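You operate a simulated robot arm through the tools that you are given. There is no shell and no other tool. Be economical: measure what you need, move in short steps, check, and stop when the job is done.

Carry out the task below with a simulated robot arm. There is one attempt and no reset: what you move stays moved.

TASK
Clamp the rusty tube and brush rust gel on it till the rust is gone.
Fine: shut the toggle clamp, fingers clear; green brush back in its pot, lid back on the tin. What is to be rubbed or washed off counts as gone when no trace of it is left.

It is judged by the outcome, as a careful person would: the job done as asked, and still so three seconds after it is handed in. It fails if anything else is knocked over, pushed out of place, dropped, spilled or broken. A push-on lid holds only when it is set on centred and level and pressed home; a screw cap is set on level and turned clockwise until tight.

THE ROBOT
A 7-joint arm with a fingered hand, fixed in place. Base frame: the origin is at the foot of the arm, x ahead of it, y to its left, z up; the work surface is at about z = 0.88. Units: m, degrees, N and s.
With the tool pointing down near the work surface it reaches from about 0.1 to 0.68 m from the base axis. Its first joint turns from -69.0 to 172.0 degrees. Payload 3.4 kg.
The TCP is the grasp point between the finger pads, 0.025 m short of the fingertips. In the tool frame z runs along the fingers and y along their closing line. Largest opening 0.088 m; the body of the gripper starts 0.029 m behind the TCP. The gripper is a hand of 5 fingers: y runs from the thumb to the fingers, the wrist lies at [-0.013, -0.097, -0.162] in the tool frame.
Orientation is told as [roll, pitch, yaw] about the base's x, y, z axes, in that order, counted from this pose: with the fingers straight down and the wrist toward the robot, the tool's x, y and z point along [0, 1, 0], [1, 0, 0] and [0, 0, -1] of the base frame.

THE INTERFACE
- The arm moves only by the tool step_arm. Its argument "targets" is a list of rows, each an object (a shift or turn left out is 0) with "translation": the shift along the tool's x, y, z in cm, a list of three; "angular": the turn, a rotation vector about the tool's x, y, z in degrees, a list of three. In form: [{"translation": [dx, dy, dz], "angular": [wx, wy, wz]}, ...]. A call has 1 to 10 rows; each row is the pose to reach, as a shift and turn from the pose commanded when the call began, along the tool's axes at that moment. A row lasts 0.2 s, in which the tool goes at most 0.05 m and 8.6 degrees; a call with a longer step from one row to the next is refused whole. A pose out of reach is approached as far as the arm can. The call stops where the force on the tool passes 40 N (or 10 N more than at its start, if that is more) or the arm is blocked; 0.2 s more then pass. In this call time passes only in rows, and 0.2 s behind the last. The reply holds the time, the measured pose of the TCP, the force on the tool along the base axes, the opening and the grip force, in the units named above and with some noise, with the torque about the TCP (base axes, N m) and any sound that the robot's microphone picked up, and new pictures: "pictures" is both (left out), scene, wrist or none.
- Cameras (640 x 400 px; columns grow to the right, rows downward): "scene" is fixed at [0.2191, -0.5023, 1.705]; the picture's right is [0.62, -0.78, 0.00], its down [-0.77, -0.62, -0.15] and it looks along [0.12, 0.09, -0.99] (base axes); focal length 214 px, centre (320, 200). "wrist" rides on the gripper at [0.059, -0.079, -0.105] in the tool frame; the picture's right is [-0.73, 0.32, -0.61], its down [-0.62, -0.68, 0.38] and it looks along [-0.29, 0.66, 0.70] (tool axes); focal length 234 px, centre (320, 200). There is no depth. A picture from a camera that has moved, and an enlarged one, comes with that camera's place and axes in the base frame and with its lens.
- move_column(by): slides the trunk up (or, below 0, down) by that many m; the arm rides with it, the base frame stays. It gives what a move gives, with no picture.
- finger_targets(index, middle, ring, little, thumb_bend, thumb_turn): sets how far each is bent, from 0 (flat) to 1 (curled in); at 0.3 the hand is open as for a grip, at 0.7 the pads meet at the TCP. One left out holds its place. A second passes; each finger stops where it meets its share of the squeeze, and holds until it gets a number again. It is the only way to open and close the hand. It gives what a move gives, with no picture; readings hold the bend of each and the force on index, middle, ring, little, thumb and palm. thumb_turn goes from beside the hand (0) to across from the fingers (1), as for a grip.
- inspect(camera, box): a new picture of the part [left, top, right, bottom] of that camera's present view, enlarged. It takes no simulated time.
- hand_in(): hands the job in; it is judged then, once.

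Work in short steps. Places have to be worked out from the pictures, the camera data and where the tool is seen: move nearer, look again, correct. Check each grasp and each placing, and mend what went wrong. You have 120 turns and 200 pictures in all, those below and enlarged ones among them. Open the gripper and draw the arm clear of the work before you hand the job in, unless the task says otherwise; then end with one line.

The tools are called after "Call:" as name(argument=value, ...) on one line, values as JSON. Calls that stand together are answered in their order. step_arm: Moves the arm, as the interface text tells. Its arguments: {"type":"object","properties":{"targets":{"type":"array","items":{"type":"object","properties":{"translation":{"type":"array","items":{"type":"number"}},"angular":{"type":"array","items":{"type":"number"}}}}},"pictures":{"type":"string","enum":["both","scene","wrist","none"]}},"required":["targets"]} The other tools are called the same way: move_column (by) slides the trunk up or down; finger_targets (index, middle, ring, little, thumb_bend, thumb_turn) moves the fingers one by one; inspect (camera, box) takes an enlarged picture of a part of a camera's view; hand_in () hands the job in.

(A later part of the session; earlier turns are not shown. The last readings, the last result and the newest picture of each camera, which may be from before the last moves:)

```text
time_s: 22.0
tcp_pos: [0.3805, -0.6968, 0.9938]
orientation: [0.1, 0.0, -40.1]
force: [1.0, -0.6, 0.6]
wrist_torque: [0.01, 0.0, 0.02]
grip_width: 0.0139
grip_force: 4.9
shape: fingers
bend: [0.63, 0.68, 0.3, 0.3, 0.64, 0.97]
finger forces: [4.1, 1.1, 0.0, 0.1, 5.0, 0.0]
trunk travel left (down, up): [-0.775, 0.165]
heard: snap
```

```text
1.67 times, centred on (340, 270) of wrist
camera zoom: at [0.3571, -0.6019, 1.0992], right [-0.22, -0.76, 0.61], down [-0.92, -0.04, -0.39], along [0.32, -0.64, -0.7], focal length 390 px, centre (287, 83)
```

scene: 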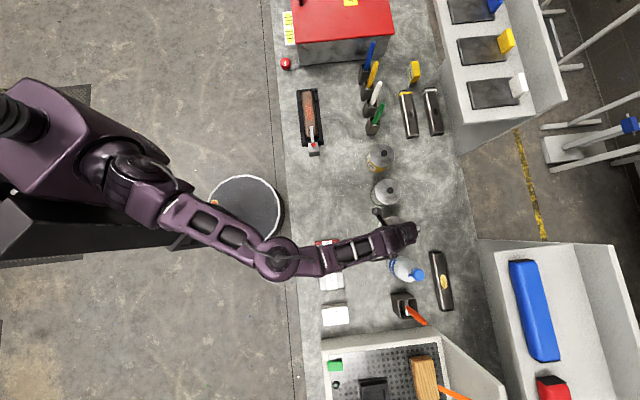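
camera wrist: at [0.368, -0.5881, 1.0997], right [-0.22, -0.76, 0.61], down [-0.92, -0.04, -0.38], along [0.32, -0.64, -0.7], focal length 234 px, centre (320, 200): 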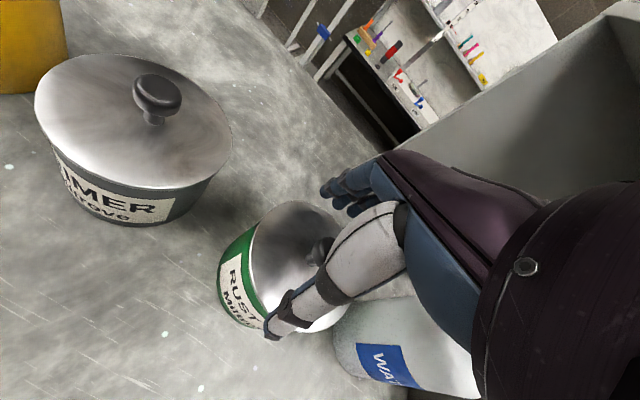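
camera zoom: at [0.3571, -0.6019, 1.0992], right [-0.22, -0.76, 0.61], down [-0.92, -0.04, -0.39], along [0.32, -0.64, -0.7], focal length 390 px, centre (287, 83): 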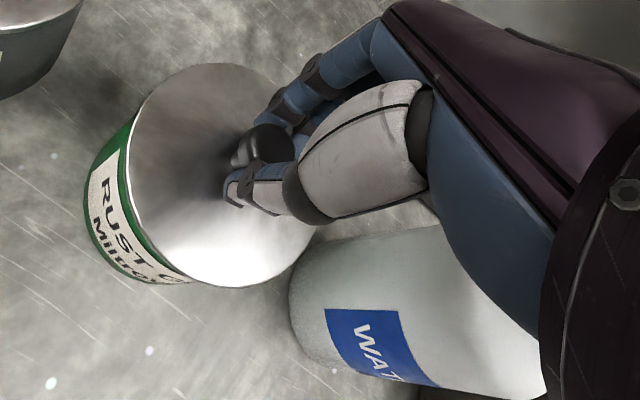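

Grip is on the knob's edge and the lid popped (snap). I reopen, recentre +0.5 cm in x and grip again for a firmer hold.

Call:
finger_targets(index=0.45, middle=0.45, thumb_bend=0.45)

Call:
step_arm(targets=[{"translation": [0.6, 0, 0]}], pictures="none")

Call:
inspect(camera="wrist", box=[220, 150, 460, 390])

Call:
finger_targets(index=0.7, middle=0.7, thumb_bend=0.7)

Call:
inspect(camera="wrist", box=[220, 150, 460, 390])

```text
time_s: 23.0
tcp_pos: [0.3808, -0.6975, 0.993]
orientation: [0.1, 0.0, -40.1]
force: [0.0, 0.7, 0.4]
wrist_torque: [-0.02, -0.02, 0.01]
grip_width: 0.0522
grip_force: 0.0
shape: fingers
bend: [0.45, 0.45, 0.3, 0.3, 0.45, 0.97]
finger forces: [0.0, 0.1, 0.0, 0.0, 0.0, 0.0]
trunk travel left (down, up): [-0.775, 0.165]
heard: snap
```

```text
time_s: 23.4
tcp_pos: [0.3837, -0.6927, 0.9947]
orientation: [0.1, 0.1, -40.0]
force: [0.2, 1.3, 0.1]
wrist_torque: [0.03, 0.02, 0.01]
grip_width: 0.052
grip_force: 0.0
shape: fingers
bend: [0.45, 0.45, 0.3, 0.3, 0.45, 0.97]
finger forces: [0.0, 0.0, 0.1, 0.0, 0.1, 0.0]
trunk travel left (down, up): [-0.775, 0.165]
```

```text
1.67 times, centred on (340, 270) of wrist
camera zoom: at [0.3612, -0.597, 1.0995], right [-0.22, -0.76, 0.61], down [-0.92, -0.04, -0.38], along [0.32, -0.64, -0.7], focal length 390 px, centre (287, 83)
```

zoom: 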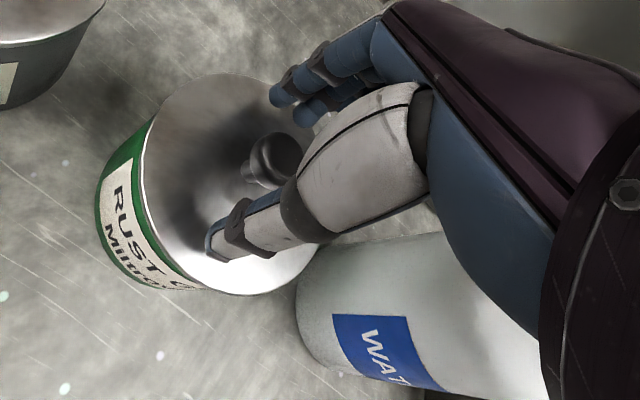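

```text
time_s: 24.4
tcp_pos: [0.3836, -0.6933, 0.9938]
orientation: [0.1, -0.1, -40.1]
force: [2.3, -2.3, 0.4]
wrist_torque: [-0.05, -0.04, 0.0]
grip_width: 0.0109
grip_force: 5.0
shape: fingers
bend: [0.65, 0.65, 0.3, 0.3, 0.64, 0.97]
finger forces: [2.9, 3.4, 0.1, 0.0, 3.6, 0.1]
trunk travel left (down, up): [-0.775, 0.165]
heard: snap
```

```text
1.67 times, centred on (340, 270) of wrist
camera zoom: at [0.3615, -0.5974, 1.0995], right [-0.22, -0.76, 0.61], down [-0.92, -0.04, -0.39], along [0.32, -0.64, -0.7], focal length 390 px, centre (287, 83)
```

zoom: 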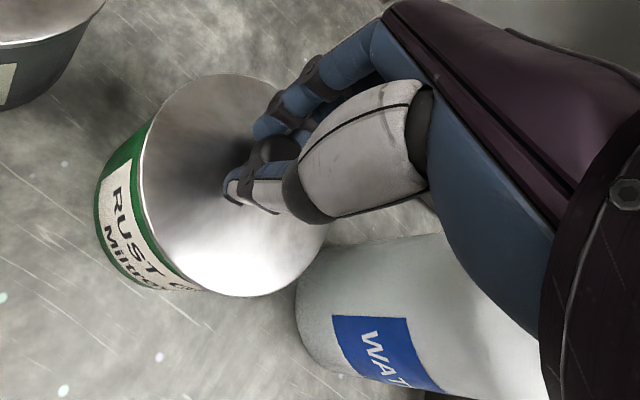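

Three-point grip under the knob head (index, middle, thumb all loaded). I lift gently.

Call:
step_arm(targets=[{"translation": [0, 0, -0.5]}, {"translation": [0, 0, -1.2]}, {"translation": [0, 0, -2.2]}, {"translation": [0, 0, -3.5]}], pictures="both")

Call:
inspect(camera="wrist", box=[220, 150, 460, 390])

```text
time_s: 25.4
tcp_pos: [0.3835, -0.6925, 1.0297]
orientation: [0.1, 0.0, -40.0]
force: [-0.1, -0.4, -0.4]
wrist_torque: [-0.01, 0.01, 0.0]
grip_width: 0.011
grip_force: 4.6
shape: fingers
bend: [0.66, 0.66, 0.3, 0.3, 0.64, 0.96]
finger forces: [2.4, 2.9, 0.1, 0.1, 4.6, 0.1]
trunk travel left (down, up): [-0.775, 0.165]
camera wrist: at [0.3607, -0.5968, 1.1349], right [-0.22, -0.76, 0.61], down [-0.92, -0.04, -0.39], along [0.32, -0.64, -0.7], focal length 234 px, centre (320, 200)
```

scene: 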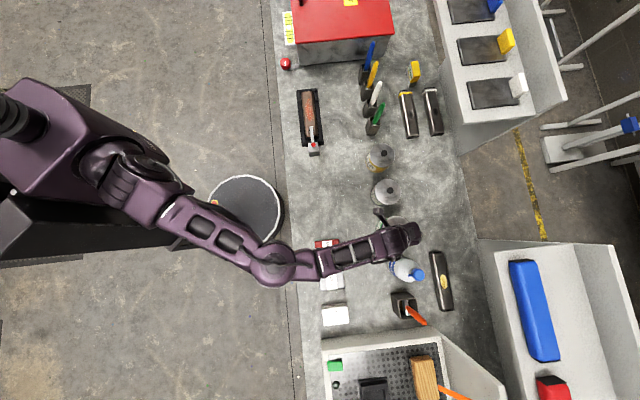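
wrist: 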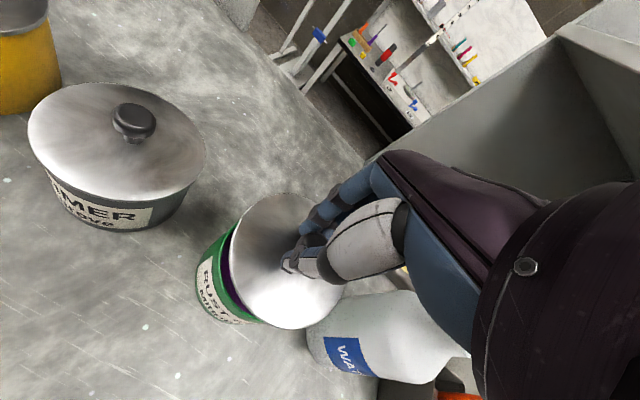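

```text
1.67 times, centred on (340, 270) of wrist
camera zoom: at [0.3607, -0.5968, 1.1349], right [-0.22, -0.76, 0.61], down [-0.92, -0.04, -0.39], along [0.32, -0.64, -0.7], focal length 390 px, centre (287, 83)
```

zoom: 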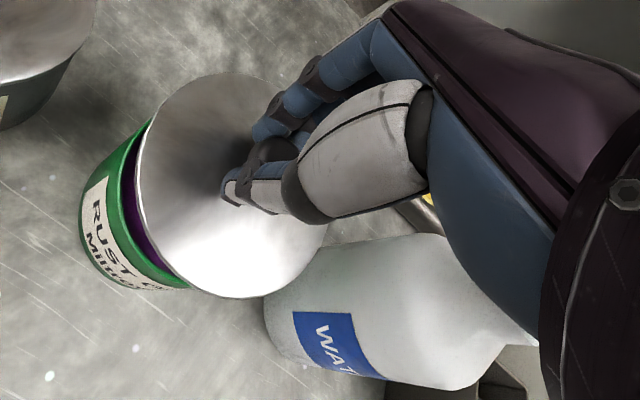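

The lid is off and level; purple gel inside. I carry it to a free spot near (0.35,-0.47).

Call:
step_arm(targets=[{"translation": [0, 0, -3]}, {"translation": [2.5, -2.8, -3]}, {"translation": [5, -5.6, -3]}, {"translation": [7.5, -8.5, -3]}, {"translation": [10, -11.3, -3]}, {"translation": [12.5, -14.1, -3]}, {"translation": [14.9, -16.9, -3]}, {"translation": [14.9, -16.9, 0]}], pictures="both")

```text
time_s: 27.2
tcp_pos: [0.3511, -0.4698, 1.0282]
orientation: [0.2, 0.0, -40.1]
force: [-0.4, -0.7, -0.9]
wrist_torque: [0.02, 0.04, 0.02]
grip_width: 0.01
grip_force: 4.3
shape: fingers
bend: [0.66, 0.67, 0.3, 0.3, 0.64, 0.97]
finger forces: [1.9, 2.2, 0.0, 0.1, 3.6, 0.0]
trunk travel left (down, up): [-0.775, 0.165]
camera wrist: at [0.3278, -0.3744, 1.1346], right [-0.22, -0.76, 0.6], down [-0.92, -0.04, -0.39], along [0.32, -0.64, -0.7], focal length 234 px, centre (320, 200)
```

scene: 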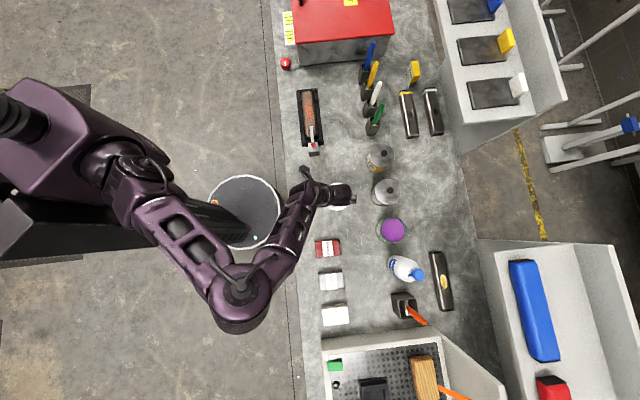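
wrist: 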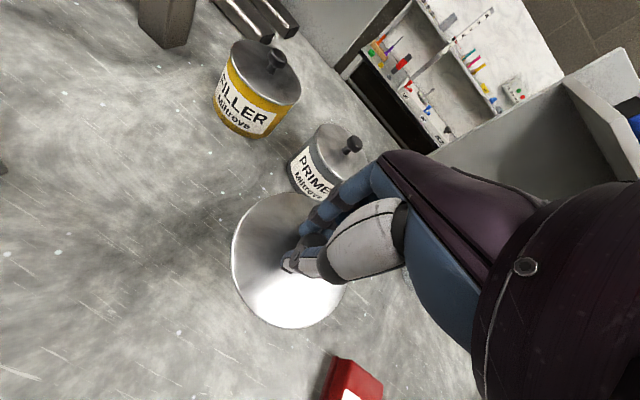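

The spot is free. I lower the lid toward the table, finishing with small steps.

Call:
step_arm(targets=[{"translation": [0, 0, 4]}, {"translation": [0, 0, 8]}, {"translation": [0, 0, 9]}, {"translation": [0, 0, 9.6]}, {"translation": [0, 0, 10.2]}], pictures="wrist")

```text
time_s: 28.4
tcp_pos: [0.3504, -0.4689, 0.9266]
orientation: [0.2, 0.0, -39.9]
force: [0.1, -0.3, 0.2]
wrist_torque: [0.03, -0.01, 0.01]
grip_width: 0.0099
grip_force: 3.5
shape: fingers
bend: [0.66, 0.67, 0.3, 0.3, 0.64, 0.97]
finger forces: [1.9, 2.2, 0.1, 0.0, 3.6, 0.0]
trunk travel left (down, up): [-0.775, 0.165]
camera wrist: at [0.3278, -0.3738, 1.0324], right [-0.22, -0.76, 0.61], down [-0.92, -0.04, -0.39], along [0.32, -0.64, -0.7], focal length 234 px, centre (320, 200)
```

wrist: 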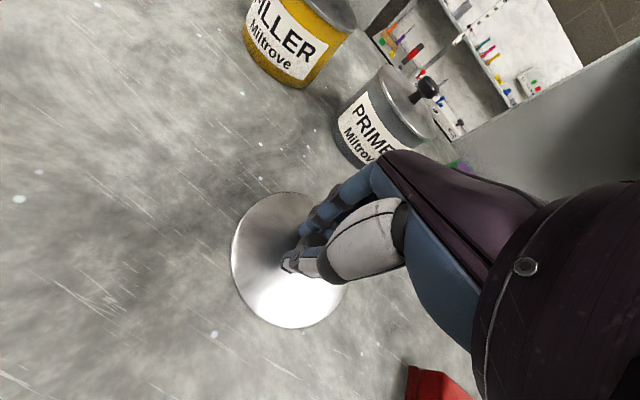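

No contact yet; I continue in 3 mm steps until force shows.

Call:
step_arm(targets=[{"translation": [0, 0, 0.3]}, {"translation": [0, 0, 0.6]}, {"translation": [0, 0, 0.9]}, {"translation": [0, 0, 1.1]}], pictures="wrist")

```text
time_s: 29.4
tcp_pos: [0.3514, -0.4694, 0.9177]
orientation: [0.2, 0.0, -40.1]
force: [0.4, 0.8, 1.1]
wrist_torque: [0.01, 0.02, -0.01]
grip_width: 0.0046
grip_force: 1.8
shape: fingers
bend: [0.68, 0.69, 0.3, 0.3, 0.67, 0.97]
finger forces: [1.0, 0.9, 0.0, 0.0, 2.4, 0.0]
trunk travel left (down, up): [-0.775, 0.165]
camera wrist: at [0.3278, -0.3735, 1.0219], right [-0.22, -0.76, 0.61], down [-0.92, -0.04, -0.39], along [0.32, -0.64, -0.7], focal length 234 px, centre (320, 200)
```

wrist: 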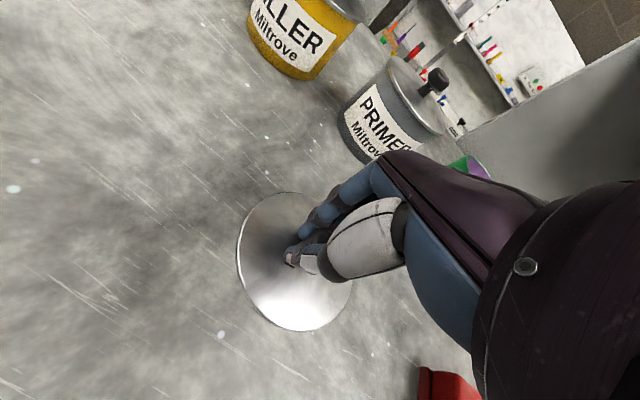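

Fingers slid slightly down the knob: the lid rests on the table. I release, rise and move toward the green brush for a look.

Call:
finger_targets(index=0.3, middle=0.3, thumb_bend=0.3)

Call:
step_arm(targets=[{"translation": [0, 0, -4]}, {"translation": [0, 0, -8]}, {"translation": [0, 0, -12]}, {"translation": [3, 2, -16]}, {"translation": [6, 4, -20]}, {"translation": [9, 6, -23]}, {"translation": [12, 8, -23]}], pictures="both")

Call:
inspect(camera="wrist", box=[100, 0, 400, 200])

```text
time_s: 30.4
tcp_pos: [0.3516, -0.4705, 0.9158]
orientation: [0.1, 0.1, -40.2]
force: [-0.2, -0.1, 0.5]
wrist_torque: [0.05, 0.0, -0.02]
grip_width: 0.0842
grip_force: 0.0
shape: fingers
bend: [0.3, 0.3, 0.3, 0.3, 0.3, 0.97]
finger forces: [0.0, 0.0, 0.1, 0.1, 0.0, 0.0]
trunk travel left (down, up): [-0.775, 0.165]
```

```text
refused: row 4 steps farther than a row can; nothing moved
```

```text
2.00 times, centred on (250, 100) of wrist
camera zoom: at [0.3279, -0.374, 1.0217], right [-0.22, -0.76, 0.61], down [-0.92, -0.04, -0.38], along [0.32, -0.64, -0.7], focal length 468 px, centre (460, 400)
```

zoom: 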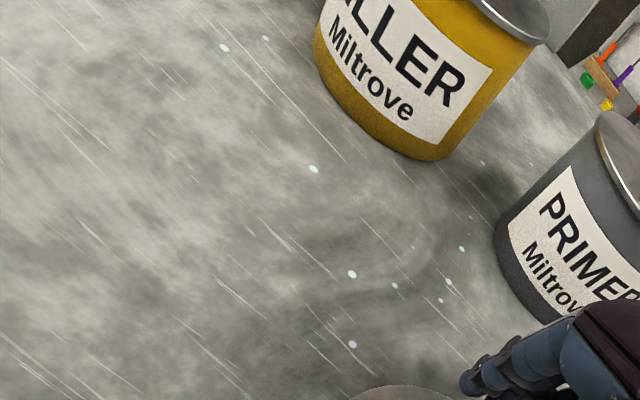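

The row was too long; same path in smaller steps.

Call:
step_arm(targets=[{"translation": [0, 0, -4]}, {"translation": [0, 0, -8]}, {"translation": [0, 0, -12]}, {"translation": [2, 1.4, -15]}, {"translation": [4, 2.8, -18]}, {"translation": [6, 4, -21]}, {"translation": [8, 5.4, -23]}, {"translation": [11, 7, -23]}, {"translation": [13, 8, -23]}], pictures="both")

Call:
inspect(camera="wrist", box=[100, 0, 400, 200])

```text
time_s: 32.4
tcp_pos: [0.4963, -0.4209, 1.1479]
orientation: [0.0, 0.1, -40.1]
force: [-0.3, 0.5, -1.0]
wrist_torque: [0.02, 0.0, 0.01]
grip_width: 0.0848
grip_force: 0.0
shape: fingers
bend: [0.3, 0.3, 0.3, 0.3, 0.3, 0.97]
finger forces: [0.1, 0.0, 0.1, 0.0, 0.0, 0.0]
trunk travel left (down, up): [-0.775, 0.165]
camera wrist: at [0.4726, -0.325, 1.2526], right [-0.22, -0.76, 0.61], down [-0.92, -0.04, -0.38], along [0.32, -0.65, -0.7], focal length 234 px, centre (320, 200)
```

scene: 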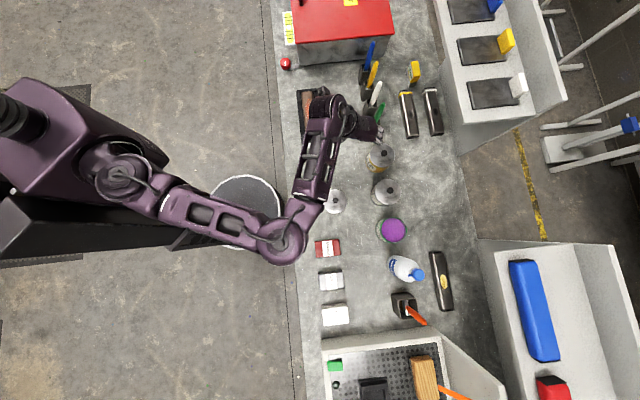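
wrist: 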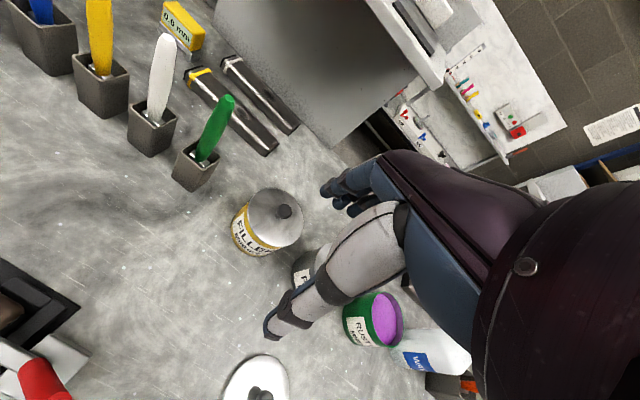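

```text
2.00 times, centred on (250, 100) of wrist
camera zoom: at [0.4726, -0.325, 1.2526], right [-0.22, -0.76, 0.61], down [-0.92, -0.04, -0.38], along [0.32, -0.65, -0.7], focal length 468 px, centre (460, 400)
```

zoom: 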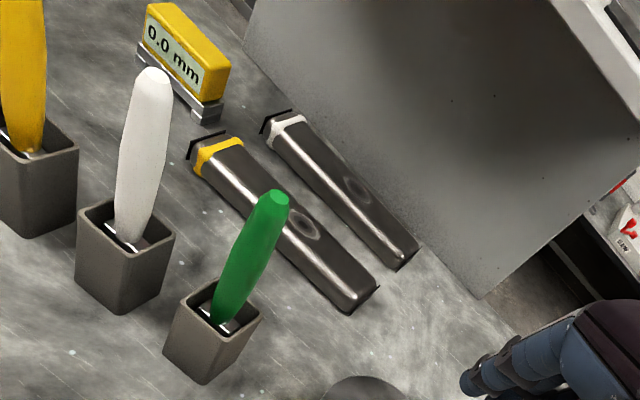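

Green brush is nearly upright at (0.670,-0.407), top z≈1.06, pot rim z≈0.948. I'll take a pen-style grip: tilt 40° about tool y and go to a pre-approach point behind and above it.

Call:
step_arm(targets=[{"translation": [0.9, 2, 0.5], "angular": [0, 8, 0]}, {"translation": [1.8, 4, 1.5], "angular": [0, 16, 0]}, {"translation": [2.8, 6, 2.5], "angular": [0, 24, 0]}, {"translation": [3.8, 8, 3.5], "angular": [0, 32, 0]}, {"translation": [4.8, 10, 4.5], "angular": [0, 40, 0]}, {"translation": [5.7, 12.2, 5.3], "angular": [0, 40, 0]}], pictures="both")

Call:
inspect(camera="wrist", box=[160, 60, 420, 380])

```text
time_s: 33.8
tcp_pos: [0.6288, -0.458, 1.0932]
orientation: [40.1, 0.1, -40.0]
force: [0.6, 0.0, -0.4]
wrist_torque: [-0.03, 0.01, 0.02]
grip_width: 0.0844
grip_force: 0.1
shape: fingers
bend: [0.3, 0.3, 0.3, 0.3, 0.3, 0.97]
finger forces: [0.0, 0.1, 0.1, 0.0, 0.0, 0.1]
trunk travel left (down, up): [-0.775, 0.165]
camera wrist: at [0.5524, -0.4228, 1.212], right [-0.36, -0.93, 0.0], down [-0.67, 0.26, -0.7], along [0.65, -0.25, -0.72], focal length 234 px, centre (320, 200)
```

scene: 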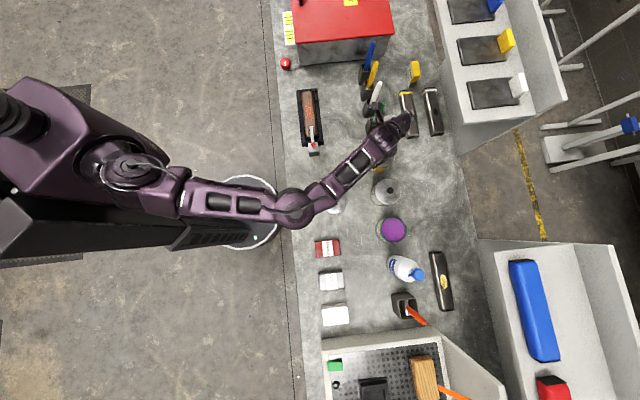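
wrist: 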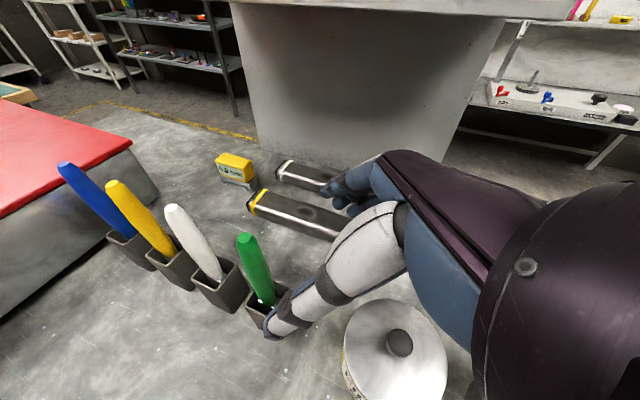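

```text
1.25 times, centred on (290, 220) of wrist
camera zoom: at [0.5524, -0.4228, 1.212], right [-0.36, -0.93, 0.0], down [-0.67, 0.26, -0.7], along [0.65, -0.25, -0.72], focal length 293 px, centre (358, 175)
```

zoom: 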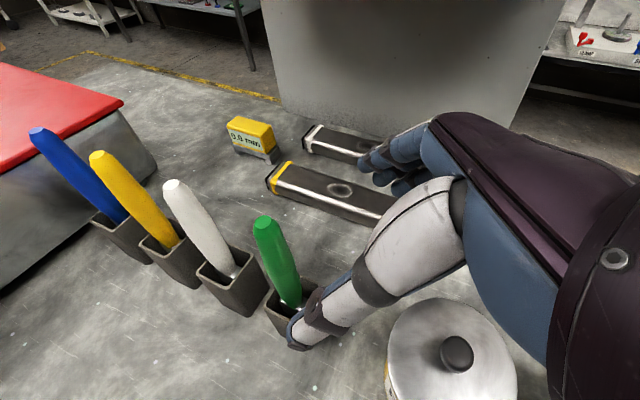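

The brush is straight ahead along tool z. I advance 6 cm and look.

Call:
step_arm(targets=[{"translation": [0, -0.1, 3]}, {"translation": [0, -0.25, 6]}], pictures="wrist")

Call:
inspect(camera="wrist", box=[160, 100, 400, 380])

```text
time_s: 34.4
tcp_pos: [0.6488, -0.4267, 1.0482]
orientation: [40.1, 0.0, -40.1]
force: [0.8, -0.3, 0.8]
wrist_torque: [0.03, -0.06, 0.05]
grip_width: 0.0846
grip_force: 0.0
shape: fingers
bend: [0.3, 0.3, 0.3, 0.3, 0.3, 0.97]
finger forces: [0.0, 0.0, 0.0, 0.0, 0.0, 0.1]
trunk travel left (down, up): [-0.775, 0.165]
camera wrist: at [0.5745, -0.3924, 1.166], right [-0.36, -0.93, 0.0], down [-0.67, 0.26, -0.7], along [0.65, -0.25, -0.72], focal length 234 px, centre (320, 200)
```

wrist: 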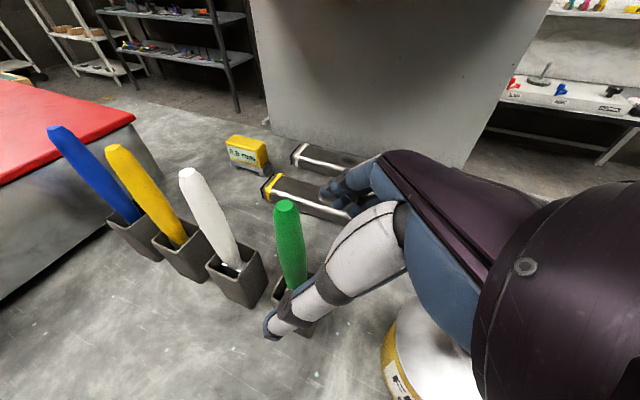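

```text
1.43 times, centred on (280, 240) of wrist
camera zoom: at [0.5745, -0.3924, 1.166], right [-0.36, -0.93, 0.0], down [-0.67, 0.26, -0.7], along [0.65, -0.25, -0.72], focal length 334 px, centre (377, 143)
```

zoom: 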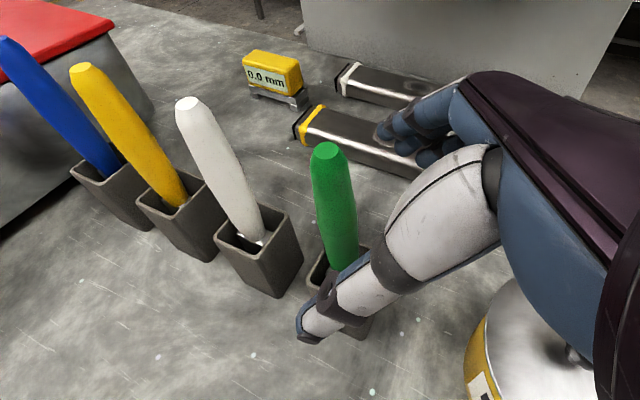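

The handle is passing between thumb and fingers. I go the last 4 cm and close thumb, index and middle.

Call:
step_arm(targets=[{"translation": [0, 0, 2]}, {"translation": [0, 0, 4.2]}], pictures="wrist")

Call:
inspect(camera="wrist", box=[160, 100, 400, 380])

```text
time_s: 35.0
tcp_pos: [0.6673, -0.4062, 1.015]
orientation: [40.1, 0.1, -40.2]
force: [-0.9, 0.3, -0.8]
wrist_torque: [0.01, 0.0, 0.01]
grip_width: 0.0848
grip_force: 0.1
shape: fingers
bend: [0.3, 0.3, 0.3, 0.3, 0.3, 0.97]
finger forces: [0.0, 0.0, 0.1, 0.0, 0.0, 0.0]
trunk travel left (down, up): [-0.775, 0.165]
camera wrist: at [0.5917, -0.3717, 1.1341], right [-0.36, -0.93, 0.0], down [-0.67, 0.26, -0.7], along [0.65, -0.25, -0.72], focal length 234 px, centre (320, 200)
```

wrist: 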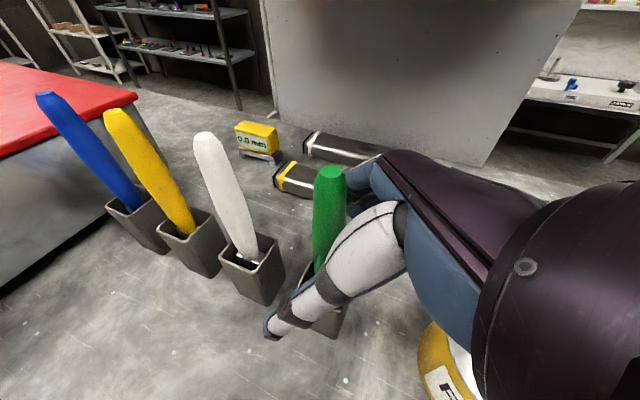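

```text
1.43 times, centred on (280, 240) of wrist
camera zoom: at [0.5917, -0.3717, 1.1341], right [-0.36, -0.93, 0.0], down [-0.67, 0.26, -0.7], along [0.65, -0.25, -0.72], focal length 334 px, centre (377, 143)
```

zoom: 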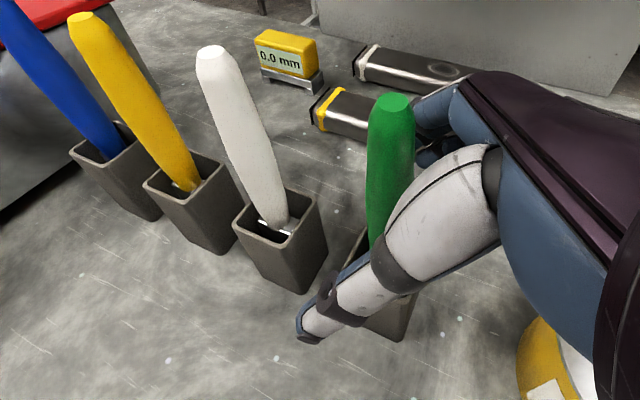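

Call:
finger_targets(index=0.75, middle=0.75, thumb_bend=0.75)

Call:
inspect(camera="wrist", box=[160, 100, 400, 380])

```text
time_s: 36.0
tcp_pos: [0.6664, -0.405, 1.017]
orientation: [40.2, -0.1, -40.0]
force: [1.6, -0.4, -0.7]
wrist_torque: [-0.02, -0.16, -0.02]
grip_width: 0.0
grip_force: 3.7
shape: fingers
bend: [0.74, 0.74, 0.3, 0.3, 0.72, 0.97]
finger forces: [0.0, 3.6, 0.1, 0.0, 2.8, 0.1]
trunk travel left (down, up): [-0.775, 0.165]
```

```text
1.43 times, centred on (280, 240) of wrist
camera zoom: at [0.5917, -0.3722, 1.1342], right [-0.36, -0.93, 0.0], down [-0.67, 0.26, -0.7], along [0.65, -0.25, -0.72], focal length 334 px, centre (377, 143)
```

zoom: 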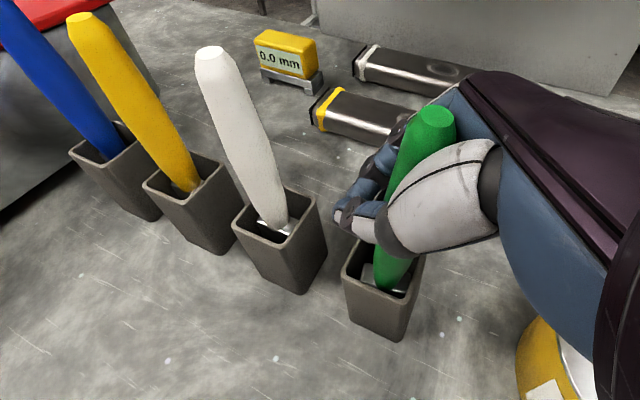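

The fingertips met beyond the handle, leaving it loose in the loop. I open, back off ~1.4 cm horizontally, and close again.

Call:
finger_targets(index=0.4, middle=0.4, thumb_bend=0.4)

Call:
step_arm(targets=[{"translation": [-0.55, 0, -0.45]}, {"translation": [-1.1, 0, -0.9]}], pictures="none")

Call:
inspect(camera="wrist", box=[160, 100, 400, 380])

Call:
finger_targets(index=0.75, middle=0.75, thumb_bend=0.75)

Call:
inspect(camera="wrist", box=[160, 100, 400, 380])

```text
time_s: 37.0
tcp_pos: [0.667, -0.406, 1.0152]
orientation: [40.1, 0.0, -40.2]
force: [-0.7, -0.1, 0.6]
wrist_torque: [-0.01, 0.01, -0.01]
grip_width: 0.063
grip_force: 0.0
shape: fingers
bend: [0.4, 0.4, 0.3, 0.3, 0.4, 0.97]
finger forces: [0.0, 0.1, 0.0, 0.0, 0.0, 0.0]
trunk travel left (down, up): [-0.775, 0.165]
```

```text
time_s: 37.6
tcp_pos: [0.6567, -0.417, 1.0162]
orientation: [40.0, 0.0, -40.1]
force: [0.1, 0.9, -0.2]
wrist_torque: [0.03, -0.02, -0.01]
grip_width: 0.0633
grip_force: 0.0
shape: fingers
bend: [0.4, 0.4, 0.3, 0.3, 0.4, 0.97]
finger forces: [0.0, 0.1, 0.1, 0.0, 0.0, 0.0]
trunk travel left (down, up): [-0.775, 0.165]
```

```text
1.43 times, centred on (280, 240) of wrist
camera zoom: at [0.5814, -0.3828, 1.1345], right [-0.36, -0.93, 0.0], down [-0.67, 0.26, -0.7], along [0.65, -0.25, -0.72], focal length 334 px, centre (377, 143)
```

zoom: 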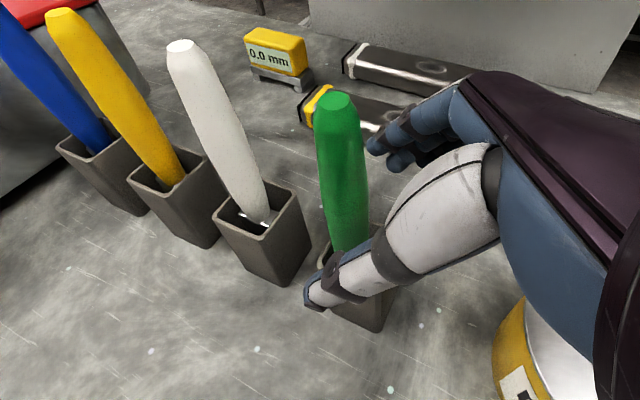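

```text
time_s: 38.6
tcp_pos: [0.6563, -0.4158, 1.0163]
orientation: [40.1, 0.0, -40.0]
force: [-1.1, -0.9, 0.1]
wrist_torque: [-0.03, -0.01, 0.01]
grip_width: 0.0109
grip_force: 9.8
shape: fingers
bend: [0.73, 0.75, 0.3, 0.3, 0.65, 0.97]
finger forces: [9.9, 0.0, 0.1, 0.0, 9.8, 0.0]
trunk travel left (down, up): [-0.775, 0.165]
```

```text
1.43 times, centred on (280, 240) of wrist
camera zoom: at [0.5817, -0.3826, 1.1342], right [-0.36, -0.93, 0.0], down [-0.67, 0.26, -0.7], along [0.65, -0.25, -0.72], focal length 334 px, centre (377, 143)
```

zoom: 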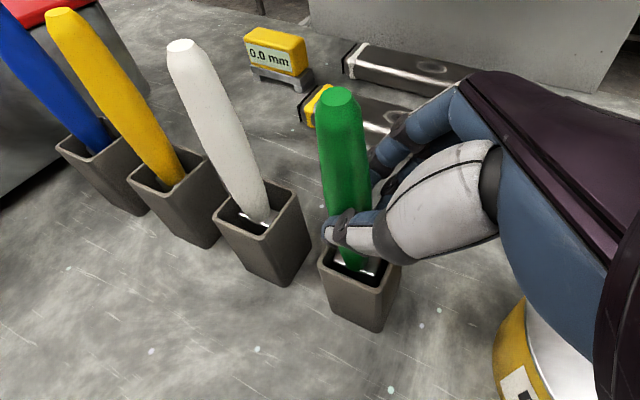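

Now index and thumb hold the handle at ~10 N. I lift it straight up.

Call:
step_arm(targets=[{"translation": [0.64, 0, -0.77]}, {"translation": [1.93, 0, -2.3]}, {"translation": [3.86, 0, -4.6]}, {"translation": [5.8, 0, -6.9]}, {"translation": [7.7, 0, -9.2]}], pictures="both")

Call:
inspect(camera="wrist", box=[160, 100, 400, 380])

```text
time_s: 39.8
tcp_pos: [0.6551, -0.4162, 1.1368]
orientation: [40.1, 0.1, -40.1]
force: [0.5, -0.6, -0.3]
wrist_torque: [-0.03, 0.01, 0.02]
grip_width: 0.0108
grip_force: 10.1
shape: fingers
bend: [0.73, 0.75, 0.3, 0.3, 0.65, 0.97]
finger forces: [9.8, 0.0, 0.0, 0.1, 10.0, 0.1]
trunk travel left (down, up): [-0.775, 0.165]
camera wrist: at [0.58, -0.3823, 1.2552], right [-0.36, -0.93, 0.0], down [-0.67, 0.26, -0.7], along [0.65, -0.25, -0.72], focal length 234 px, centre (320, 200)
```

scene: 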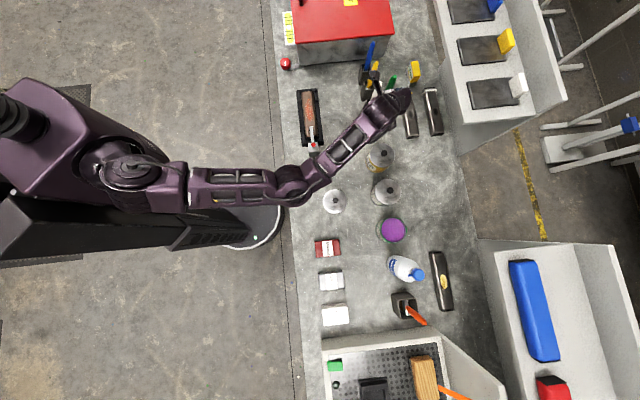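
wrist: 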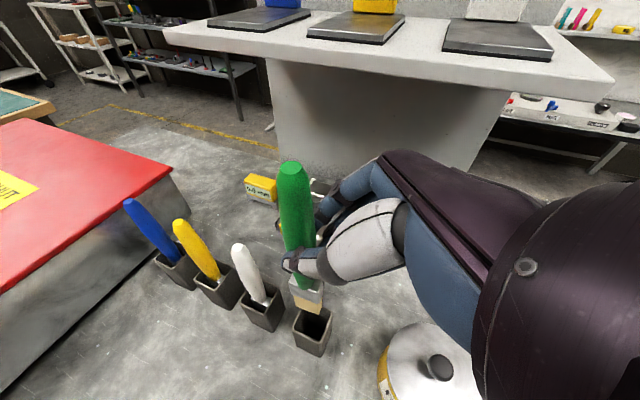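

```text
1.43 times, centred on (280, 240) of wrist
camera zoom: at [0.58, -0.3823, 1.2552], right [-0.36, -0.93, 0.0], down [-0.67, 0.26, -0.7], along [0.65, -0.25, -0.72], focal length 334 px, centre (377, 143)
```

zoom: 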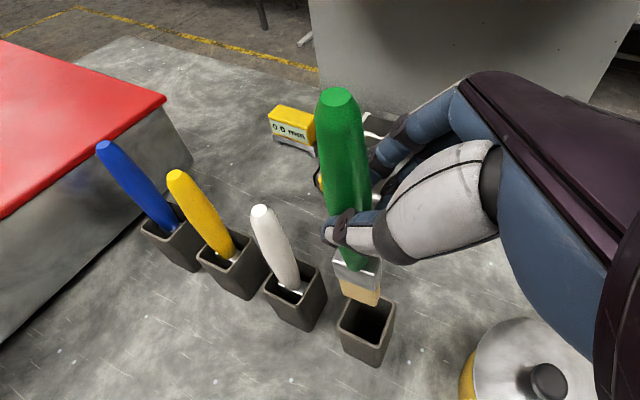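

Brush is out, bristle tip ≈0.13 m below the TCP. I raise and carry it over the rust gel tin, yawing to about -70° to keep clear of the water bottle.

Call:
step_arm(targets=[{"translation": [3.1, 0, -3.7]}, {"translation": [0, -0.4, -6.9], "angular": [-2.1, 0, 2.6]}, {"translation": [-3.4, -0.8, -9.8], "angular": [-4.3, 0, 5.1]}, {"translation": [-6.8, -1.2, -12.6], "angular": [-6.4, 0, 7.7]}, {"translation": [-10.1, -1.6, -15.4], "angular": [-8.6, 0, 10.2]}, {"translation": [-13.5, -2, -18.3], "angular": [-10.7, 0, 12.8]}, {"translation": [-16.9, -2.4, -21.1], "angular": [-12.9, 0, 15.3]}, {"translation": [-20.3, -2.8, -23.9], "angular": [-15, 0, 17.9]}, {"translation": [-23.6, -3.2, -26.8], "angular": [-17.2, 0, 20.4]}, {"translation": [-27, -3.6, -29.6], "angular": [-19.3, 0, 23]}], pictures="both")

Call:
inspect(camera="wrist", box=[160, 100, 400, 380])

Call:
inspect(camera="scene", box=[320, 180, 480, 280])

```text
time_s: 42.0
tcp_pos: [0.3716, -0.6975, 1.1883]
orientation: [40.1, 0.1, -70.1]
force: [0.3, -0.8, -0.2]
wrist_torque: [0.02, 0.0, -0.02]
grip_width: 0.0104
grip_force: 9.4
shape: fingers
bend: [0.73, 0.75, 0.3, 0.3, 0.65, 0.97]
finger forces: [9.8, 0.0, 0.0, 0.1, 9.8, 0.0]
trunk travel left (down, up): [-0.775, 0.165]
camera wrist: at [0.3235, -0.6306, 1.3066], right [-0.78, -0.63, 0.0], down [-0.45, 0.56, -0.69], along [0.44, -0.54, -0.72], focal length 234 px, centre (320, 200)
```

scene: 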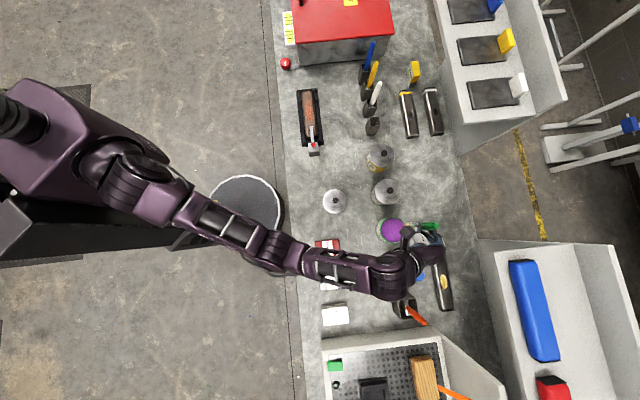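
wrist: 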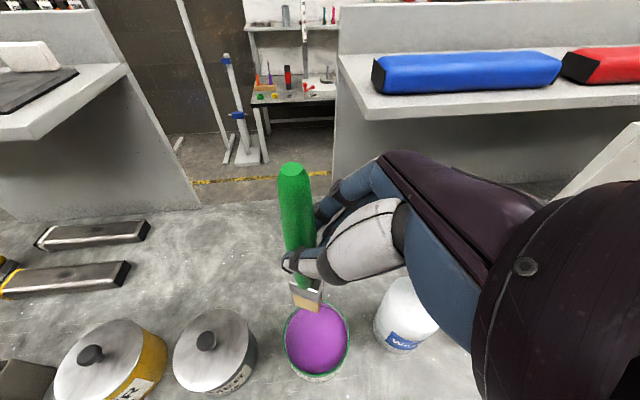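

```text
1.43 times, centred on (280, 240) of wrist
camera zoom: at [0.3235, -0.6306, 1.3066], right [-0.78, -0.63, 0.0], down [-0.45, 0.56, -0.69], along [0.44, -0.54, -0.72], focal length 334 px, centre (377, 143)
```

zoom: 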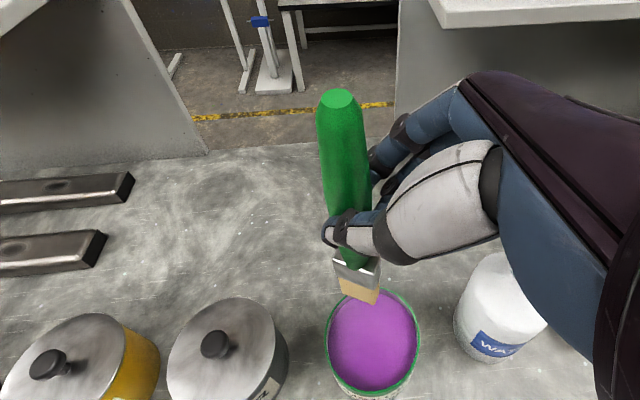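

```text
4.00 times, centred on (400, 230) of scene
camera zoom: at [0.2191, -0.5023, 1.705], right [0.62, -0.78, 0.0], down [-0.77, -0.62, -0.15], along [0.12, 0.09, -0.99], focal length 858 px, centre (0, 80)
```

zoom: 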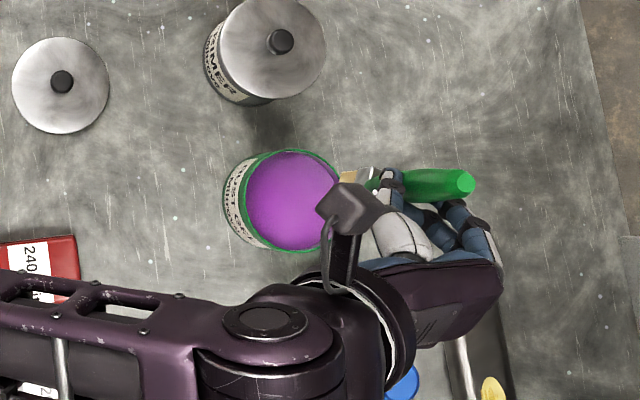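

The brush hangs above the tin, gel level just under the rim (~0.95). I descend 10.5 cm and look.

Call:
step_arm(targets=[{"translation": [-1.9, 0, 2.3]}, {"translation": [-3.85, 0, 4.6]}, {"translation": [-5.5, 0, 6.5]}, {"translation": [-6.75, 0, 8.05]}], pictures="both")

Call:
inspect(camera="wrist", box=[200, 200, 440, 400])

Call:
inspect(camera="scene", box=[320, 180, 480, 280])

```text
time_s: 43.0
tcp_pos: [0.3728, -0.6975, 1.0834]
orientation: [40.1, 0.0, -70.1]
force: [-0.5, 0.1, -0.6]
wrist_torque: [0.0, 0.01, -0.02]
grip_width: 0.0105
grip_force: 9.8
shape: fingers
bend: [0.73, 0.75, 0.3, 0.3, 0.65, 0.97]
finger forces: [9.8, 0.0, 0.1, 0.0, 9.8, 0.0]
trunk travel left (down, up): [-0.775, 0.165]
camera wrist: at [0.3249, -0.6304, 1.2013], right [-0.78, -0.63, 0.0], down [-0.45, 0.56, -0.69], along [0.44, -0.54, -0.72], focal length 234 px, centre (320, 200)
```

scene: 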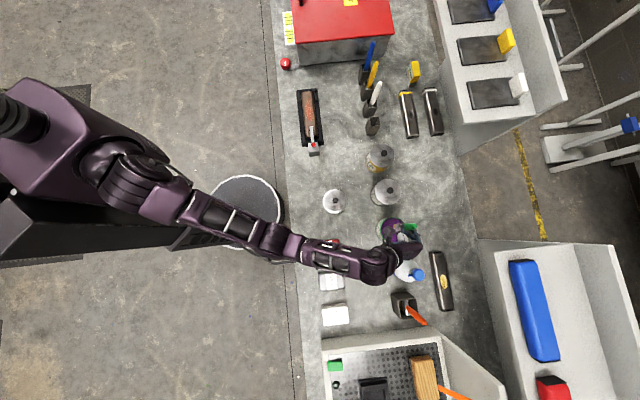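
wrist: 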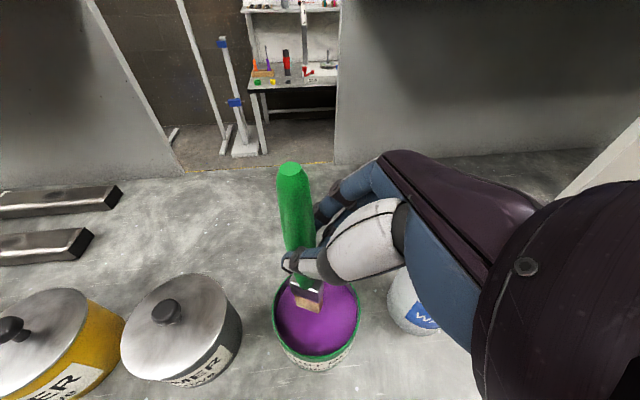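

```text
2.00 times, centred on (320, 300) of wrist
camera zoom: at [0.3249, -0.6304, 1.2013], right [-0.78, -0.63, 0.0], down [-0.45, 0.56, -0.69], along [0.44, -0.54, -0.72], focal length 468 px, centre (320, 0)
```

zoom: 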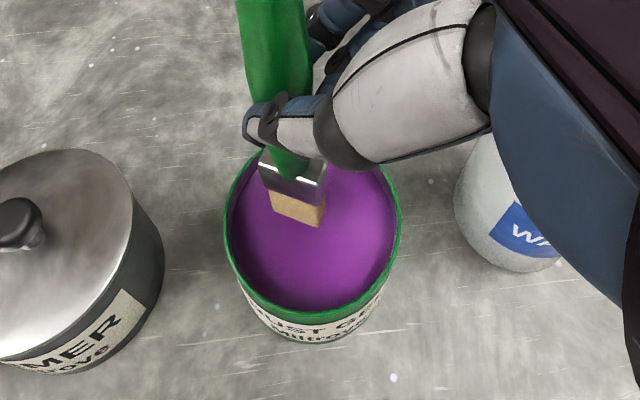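

```text
4.00 times, centred on (400, 230) of scene
camera zoom: at [0.2191, -0.5023, 1.705], right [0.62, -0.78, 0.0], down [-0.77, -0.62, -0.15], along [0.12, 0.09, -0.99], focal length 858 px, centre (0, 80)
```

zoom: 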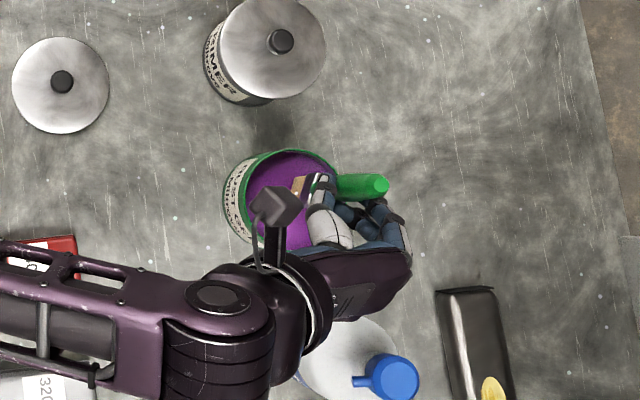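

Gel surface ≈0.927, bristle tip ≈0.955. I dip down 4 cm slowly.

Call:
step_arm(targets=[{"translation": [-0.96, 0, 1.15]}, {"translation": [-1.8, 0, 2.15]}, {"translation": [-2.57, 0, 3.06]}], pictures="wrist")

Call:
inspect(camera="wrist", box=[200, 200, 440, 400])

```text
time_s: 43.8
tcp_pos: [0.3731, -0.6949, 1.0461]
orientation: [40.3, -0.2, -70.1]
force: [0.7, -0.7, 12.0]
wrist_torque: [0.06, -0.21, 0.0]
grip_width: 0.0085
grip_force: 9.5
shape: fingers
bend: [0.74, 0.75, 0.3, 0.3, 0.67, 0.94]
finger forces: [9.7, 0.0, 0.1, 0.1, 9.4, 0.0]
trunk travel left (down, up): [-0.775, 0.165]
camera wrist: at [0.3239, -0.6288, 1.164], right [-0.78, -0.63, 0.0], down [-0.45, 0.56, -0.7], along [0.44, -0.54, -0.72], focal length 234 px, centre (320, 200)
```

wrist: 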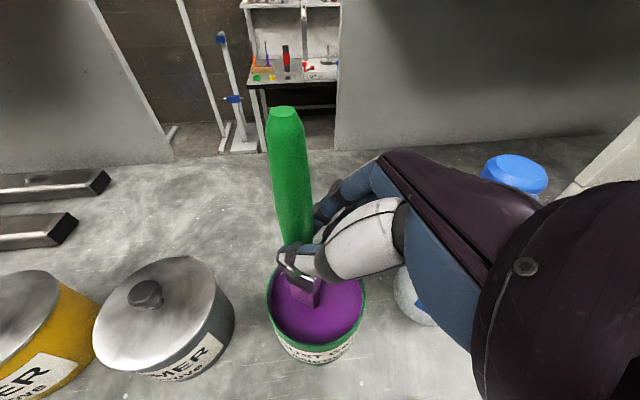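

```text
2.00 times, centred on (320, 300) of wrist
camera zoom: at [0.3239, -0.6288, 1.164], right [-0.78, -0.63, 0.0], down [-0.45, 0.56, -0.7], along [0.44, -0.54, -0.72], focal length 468 px, centre (320, 0)
```

zoom: 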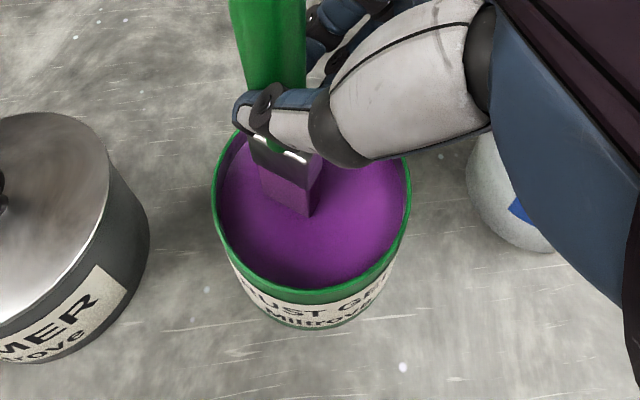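

The brush is loaded (purple); it touched firm surface (12 N) and slid up ~1–2 cm in the grip, still held. I lift it out.

Call:
step_arm(targets=[{"translation": [0.64, 0, -0.77]}, {"translation": [1.9, 0, -2.3]}, {"translation": [3.86, 0, -4.6]}, {"translation": [5.8, 0, -6.9]}, {"translation": [7.7, 0, -9.2]}, {"translation": [9.6, 0, -11.5]}], pictures="both")

Call:
inspect(camera="wrist", box=[160, 100, 400, 380])

```text
time_s: 45.2
tcp_pos: [0.3721, -0.6975, 1.1929]
orientation: [40.0, 0.0, -70.1]
force: [-0.5, 0.1, -0.2]
wrist_torque: [0.01, 0.02, -0.01]
grip_width: 0.0086
grip_force: 9.0
shape: fingers
bend: [0.73, 0.75, 0.3, 0.3, 0.67, 0.96]
finger forces: [9.1, 0.0, 0.0, 0.1, 9.2, 0.1]
trunk travel left (down, up): [-0.775, 0.165]
camera wrist: at [0.3239, -0.6301, 1.3113], right [-0.78, -0.63, 0.0], down [-0.45, 0.56, -0.69], along [0.44, -0.54, -0.72], focal length 234 px, centre (320, 200)
```

scene: 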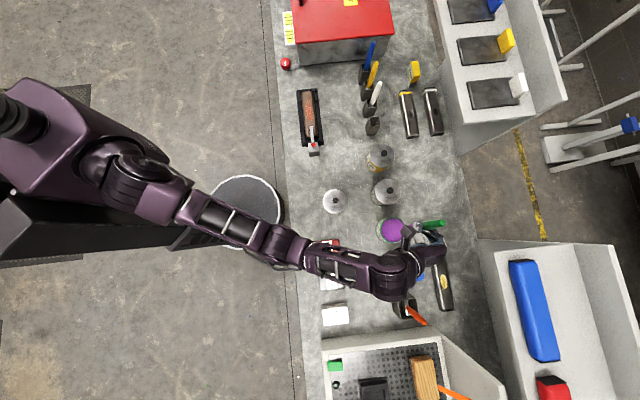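
wrist: 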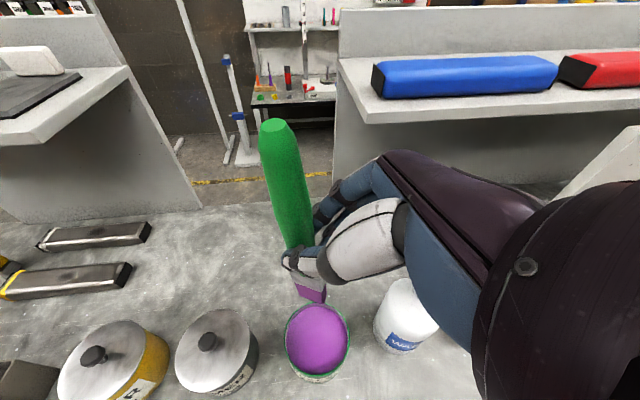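

```text
1.43 times, centred on (280, 240) of wrist
camera zoom: at [0.3239, -0.6301, 1.3113], right [-0.78, -0.63, 0.0], down [-0.45, 0.56, -0.69], along [0.44, -0.54, -0.72], focal length 334 px, centre (377, 143)
```

zoom: 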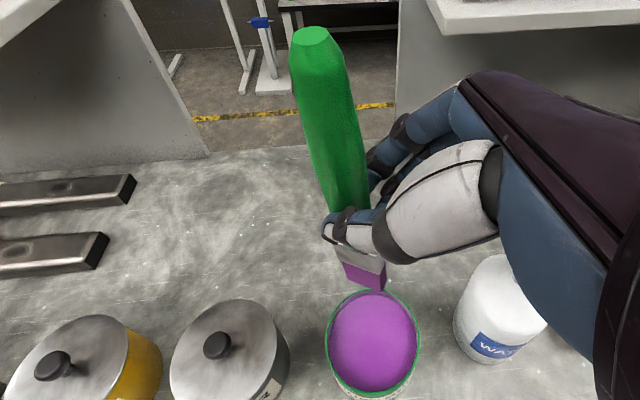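

Brush loaded, tip now ≈0.10 m below the TCP. I carry it high toward the tube (rust ≈ from (0.534,-0.208) to (0.597,-0.139), top z≈0.925).

Call:
step_arm(targets=[{"translation": [2.32, -3.71, 1.95]}, {"translation": [4.64, -7.42, 3.9]}, {"translation": [6.96, -11.13, 5.85]}, {"translation": [9.28, -14.84, 7.8]}, {"translation": [11.6, -18.55, 9.75]}, {"translation": [13.92, -22.26, 11.7]}, {"translation": [16.24, -25.97, 13.65]}, {"translation": [18.56, -29.68, 15.6]}, {"translation": [20.88, -33.39, 17.55]}, {"translation": [23.2, -37.1, 19.5]}], pictures="both")

```text
time_s: 47.4
tcp_pos: [0.5311, -0.2378, 1.1952]
orientation: [40.4, 0.3, -69.8]
force: [-0.3, -1.9, -0.4]
wrist_torque: [0.03, 0.0, 0.11]
grip_width: 0.0084
grip_force: 9.1
shape: fingers
bend: [0.73, 0.75, 0.3, 0.3, 0.67, 0.97]
finger forces: [9.1, 0.1, 0.0, 0.0, 8.9, 0.1]
trunk travel left (down, up): [-0.775, 0.165]
camera wrist: at [0.483, -0.1726, 1.3136], right [-0.78, -0.63, -0.01], down [-0.45, 0.56, -0.69], along [0.44, -0.53, -0.72], focal length 234 px, centre (320, 200)
```

scene: 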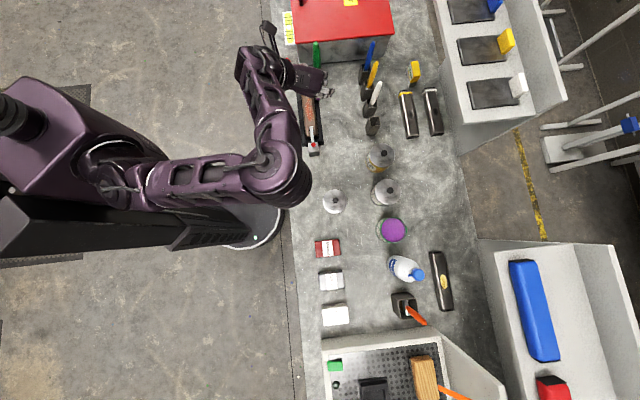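
wrist: 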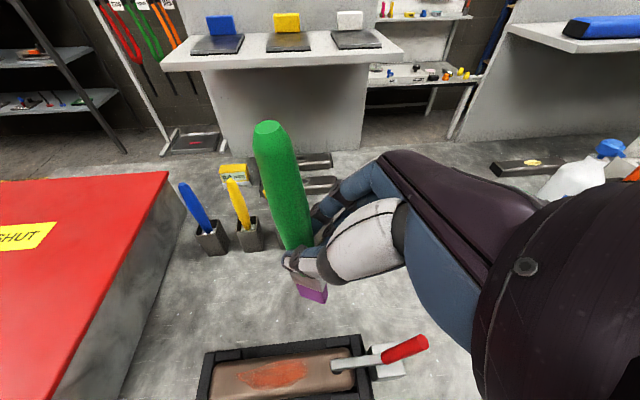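

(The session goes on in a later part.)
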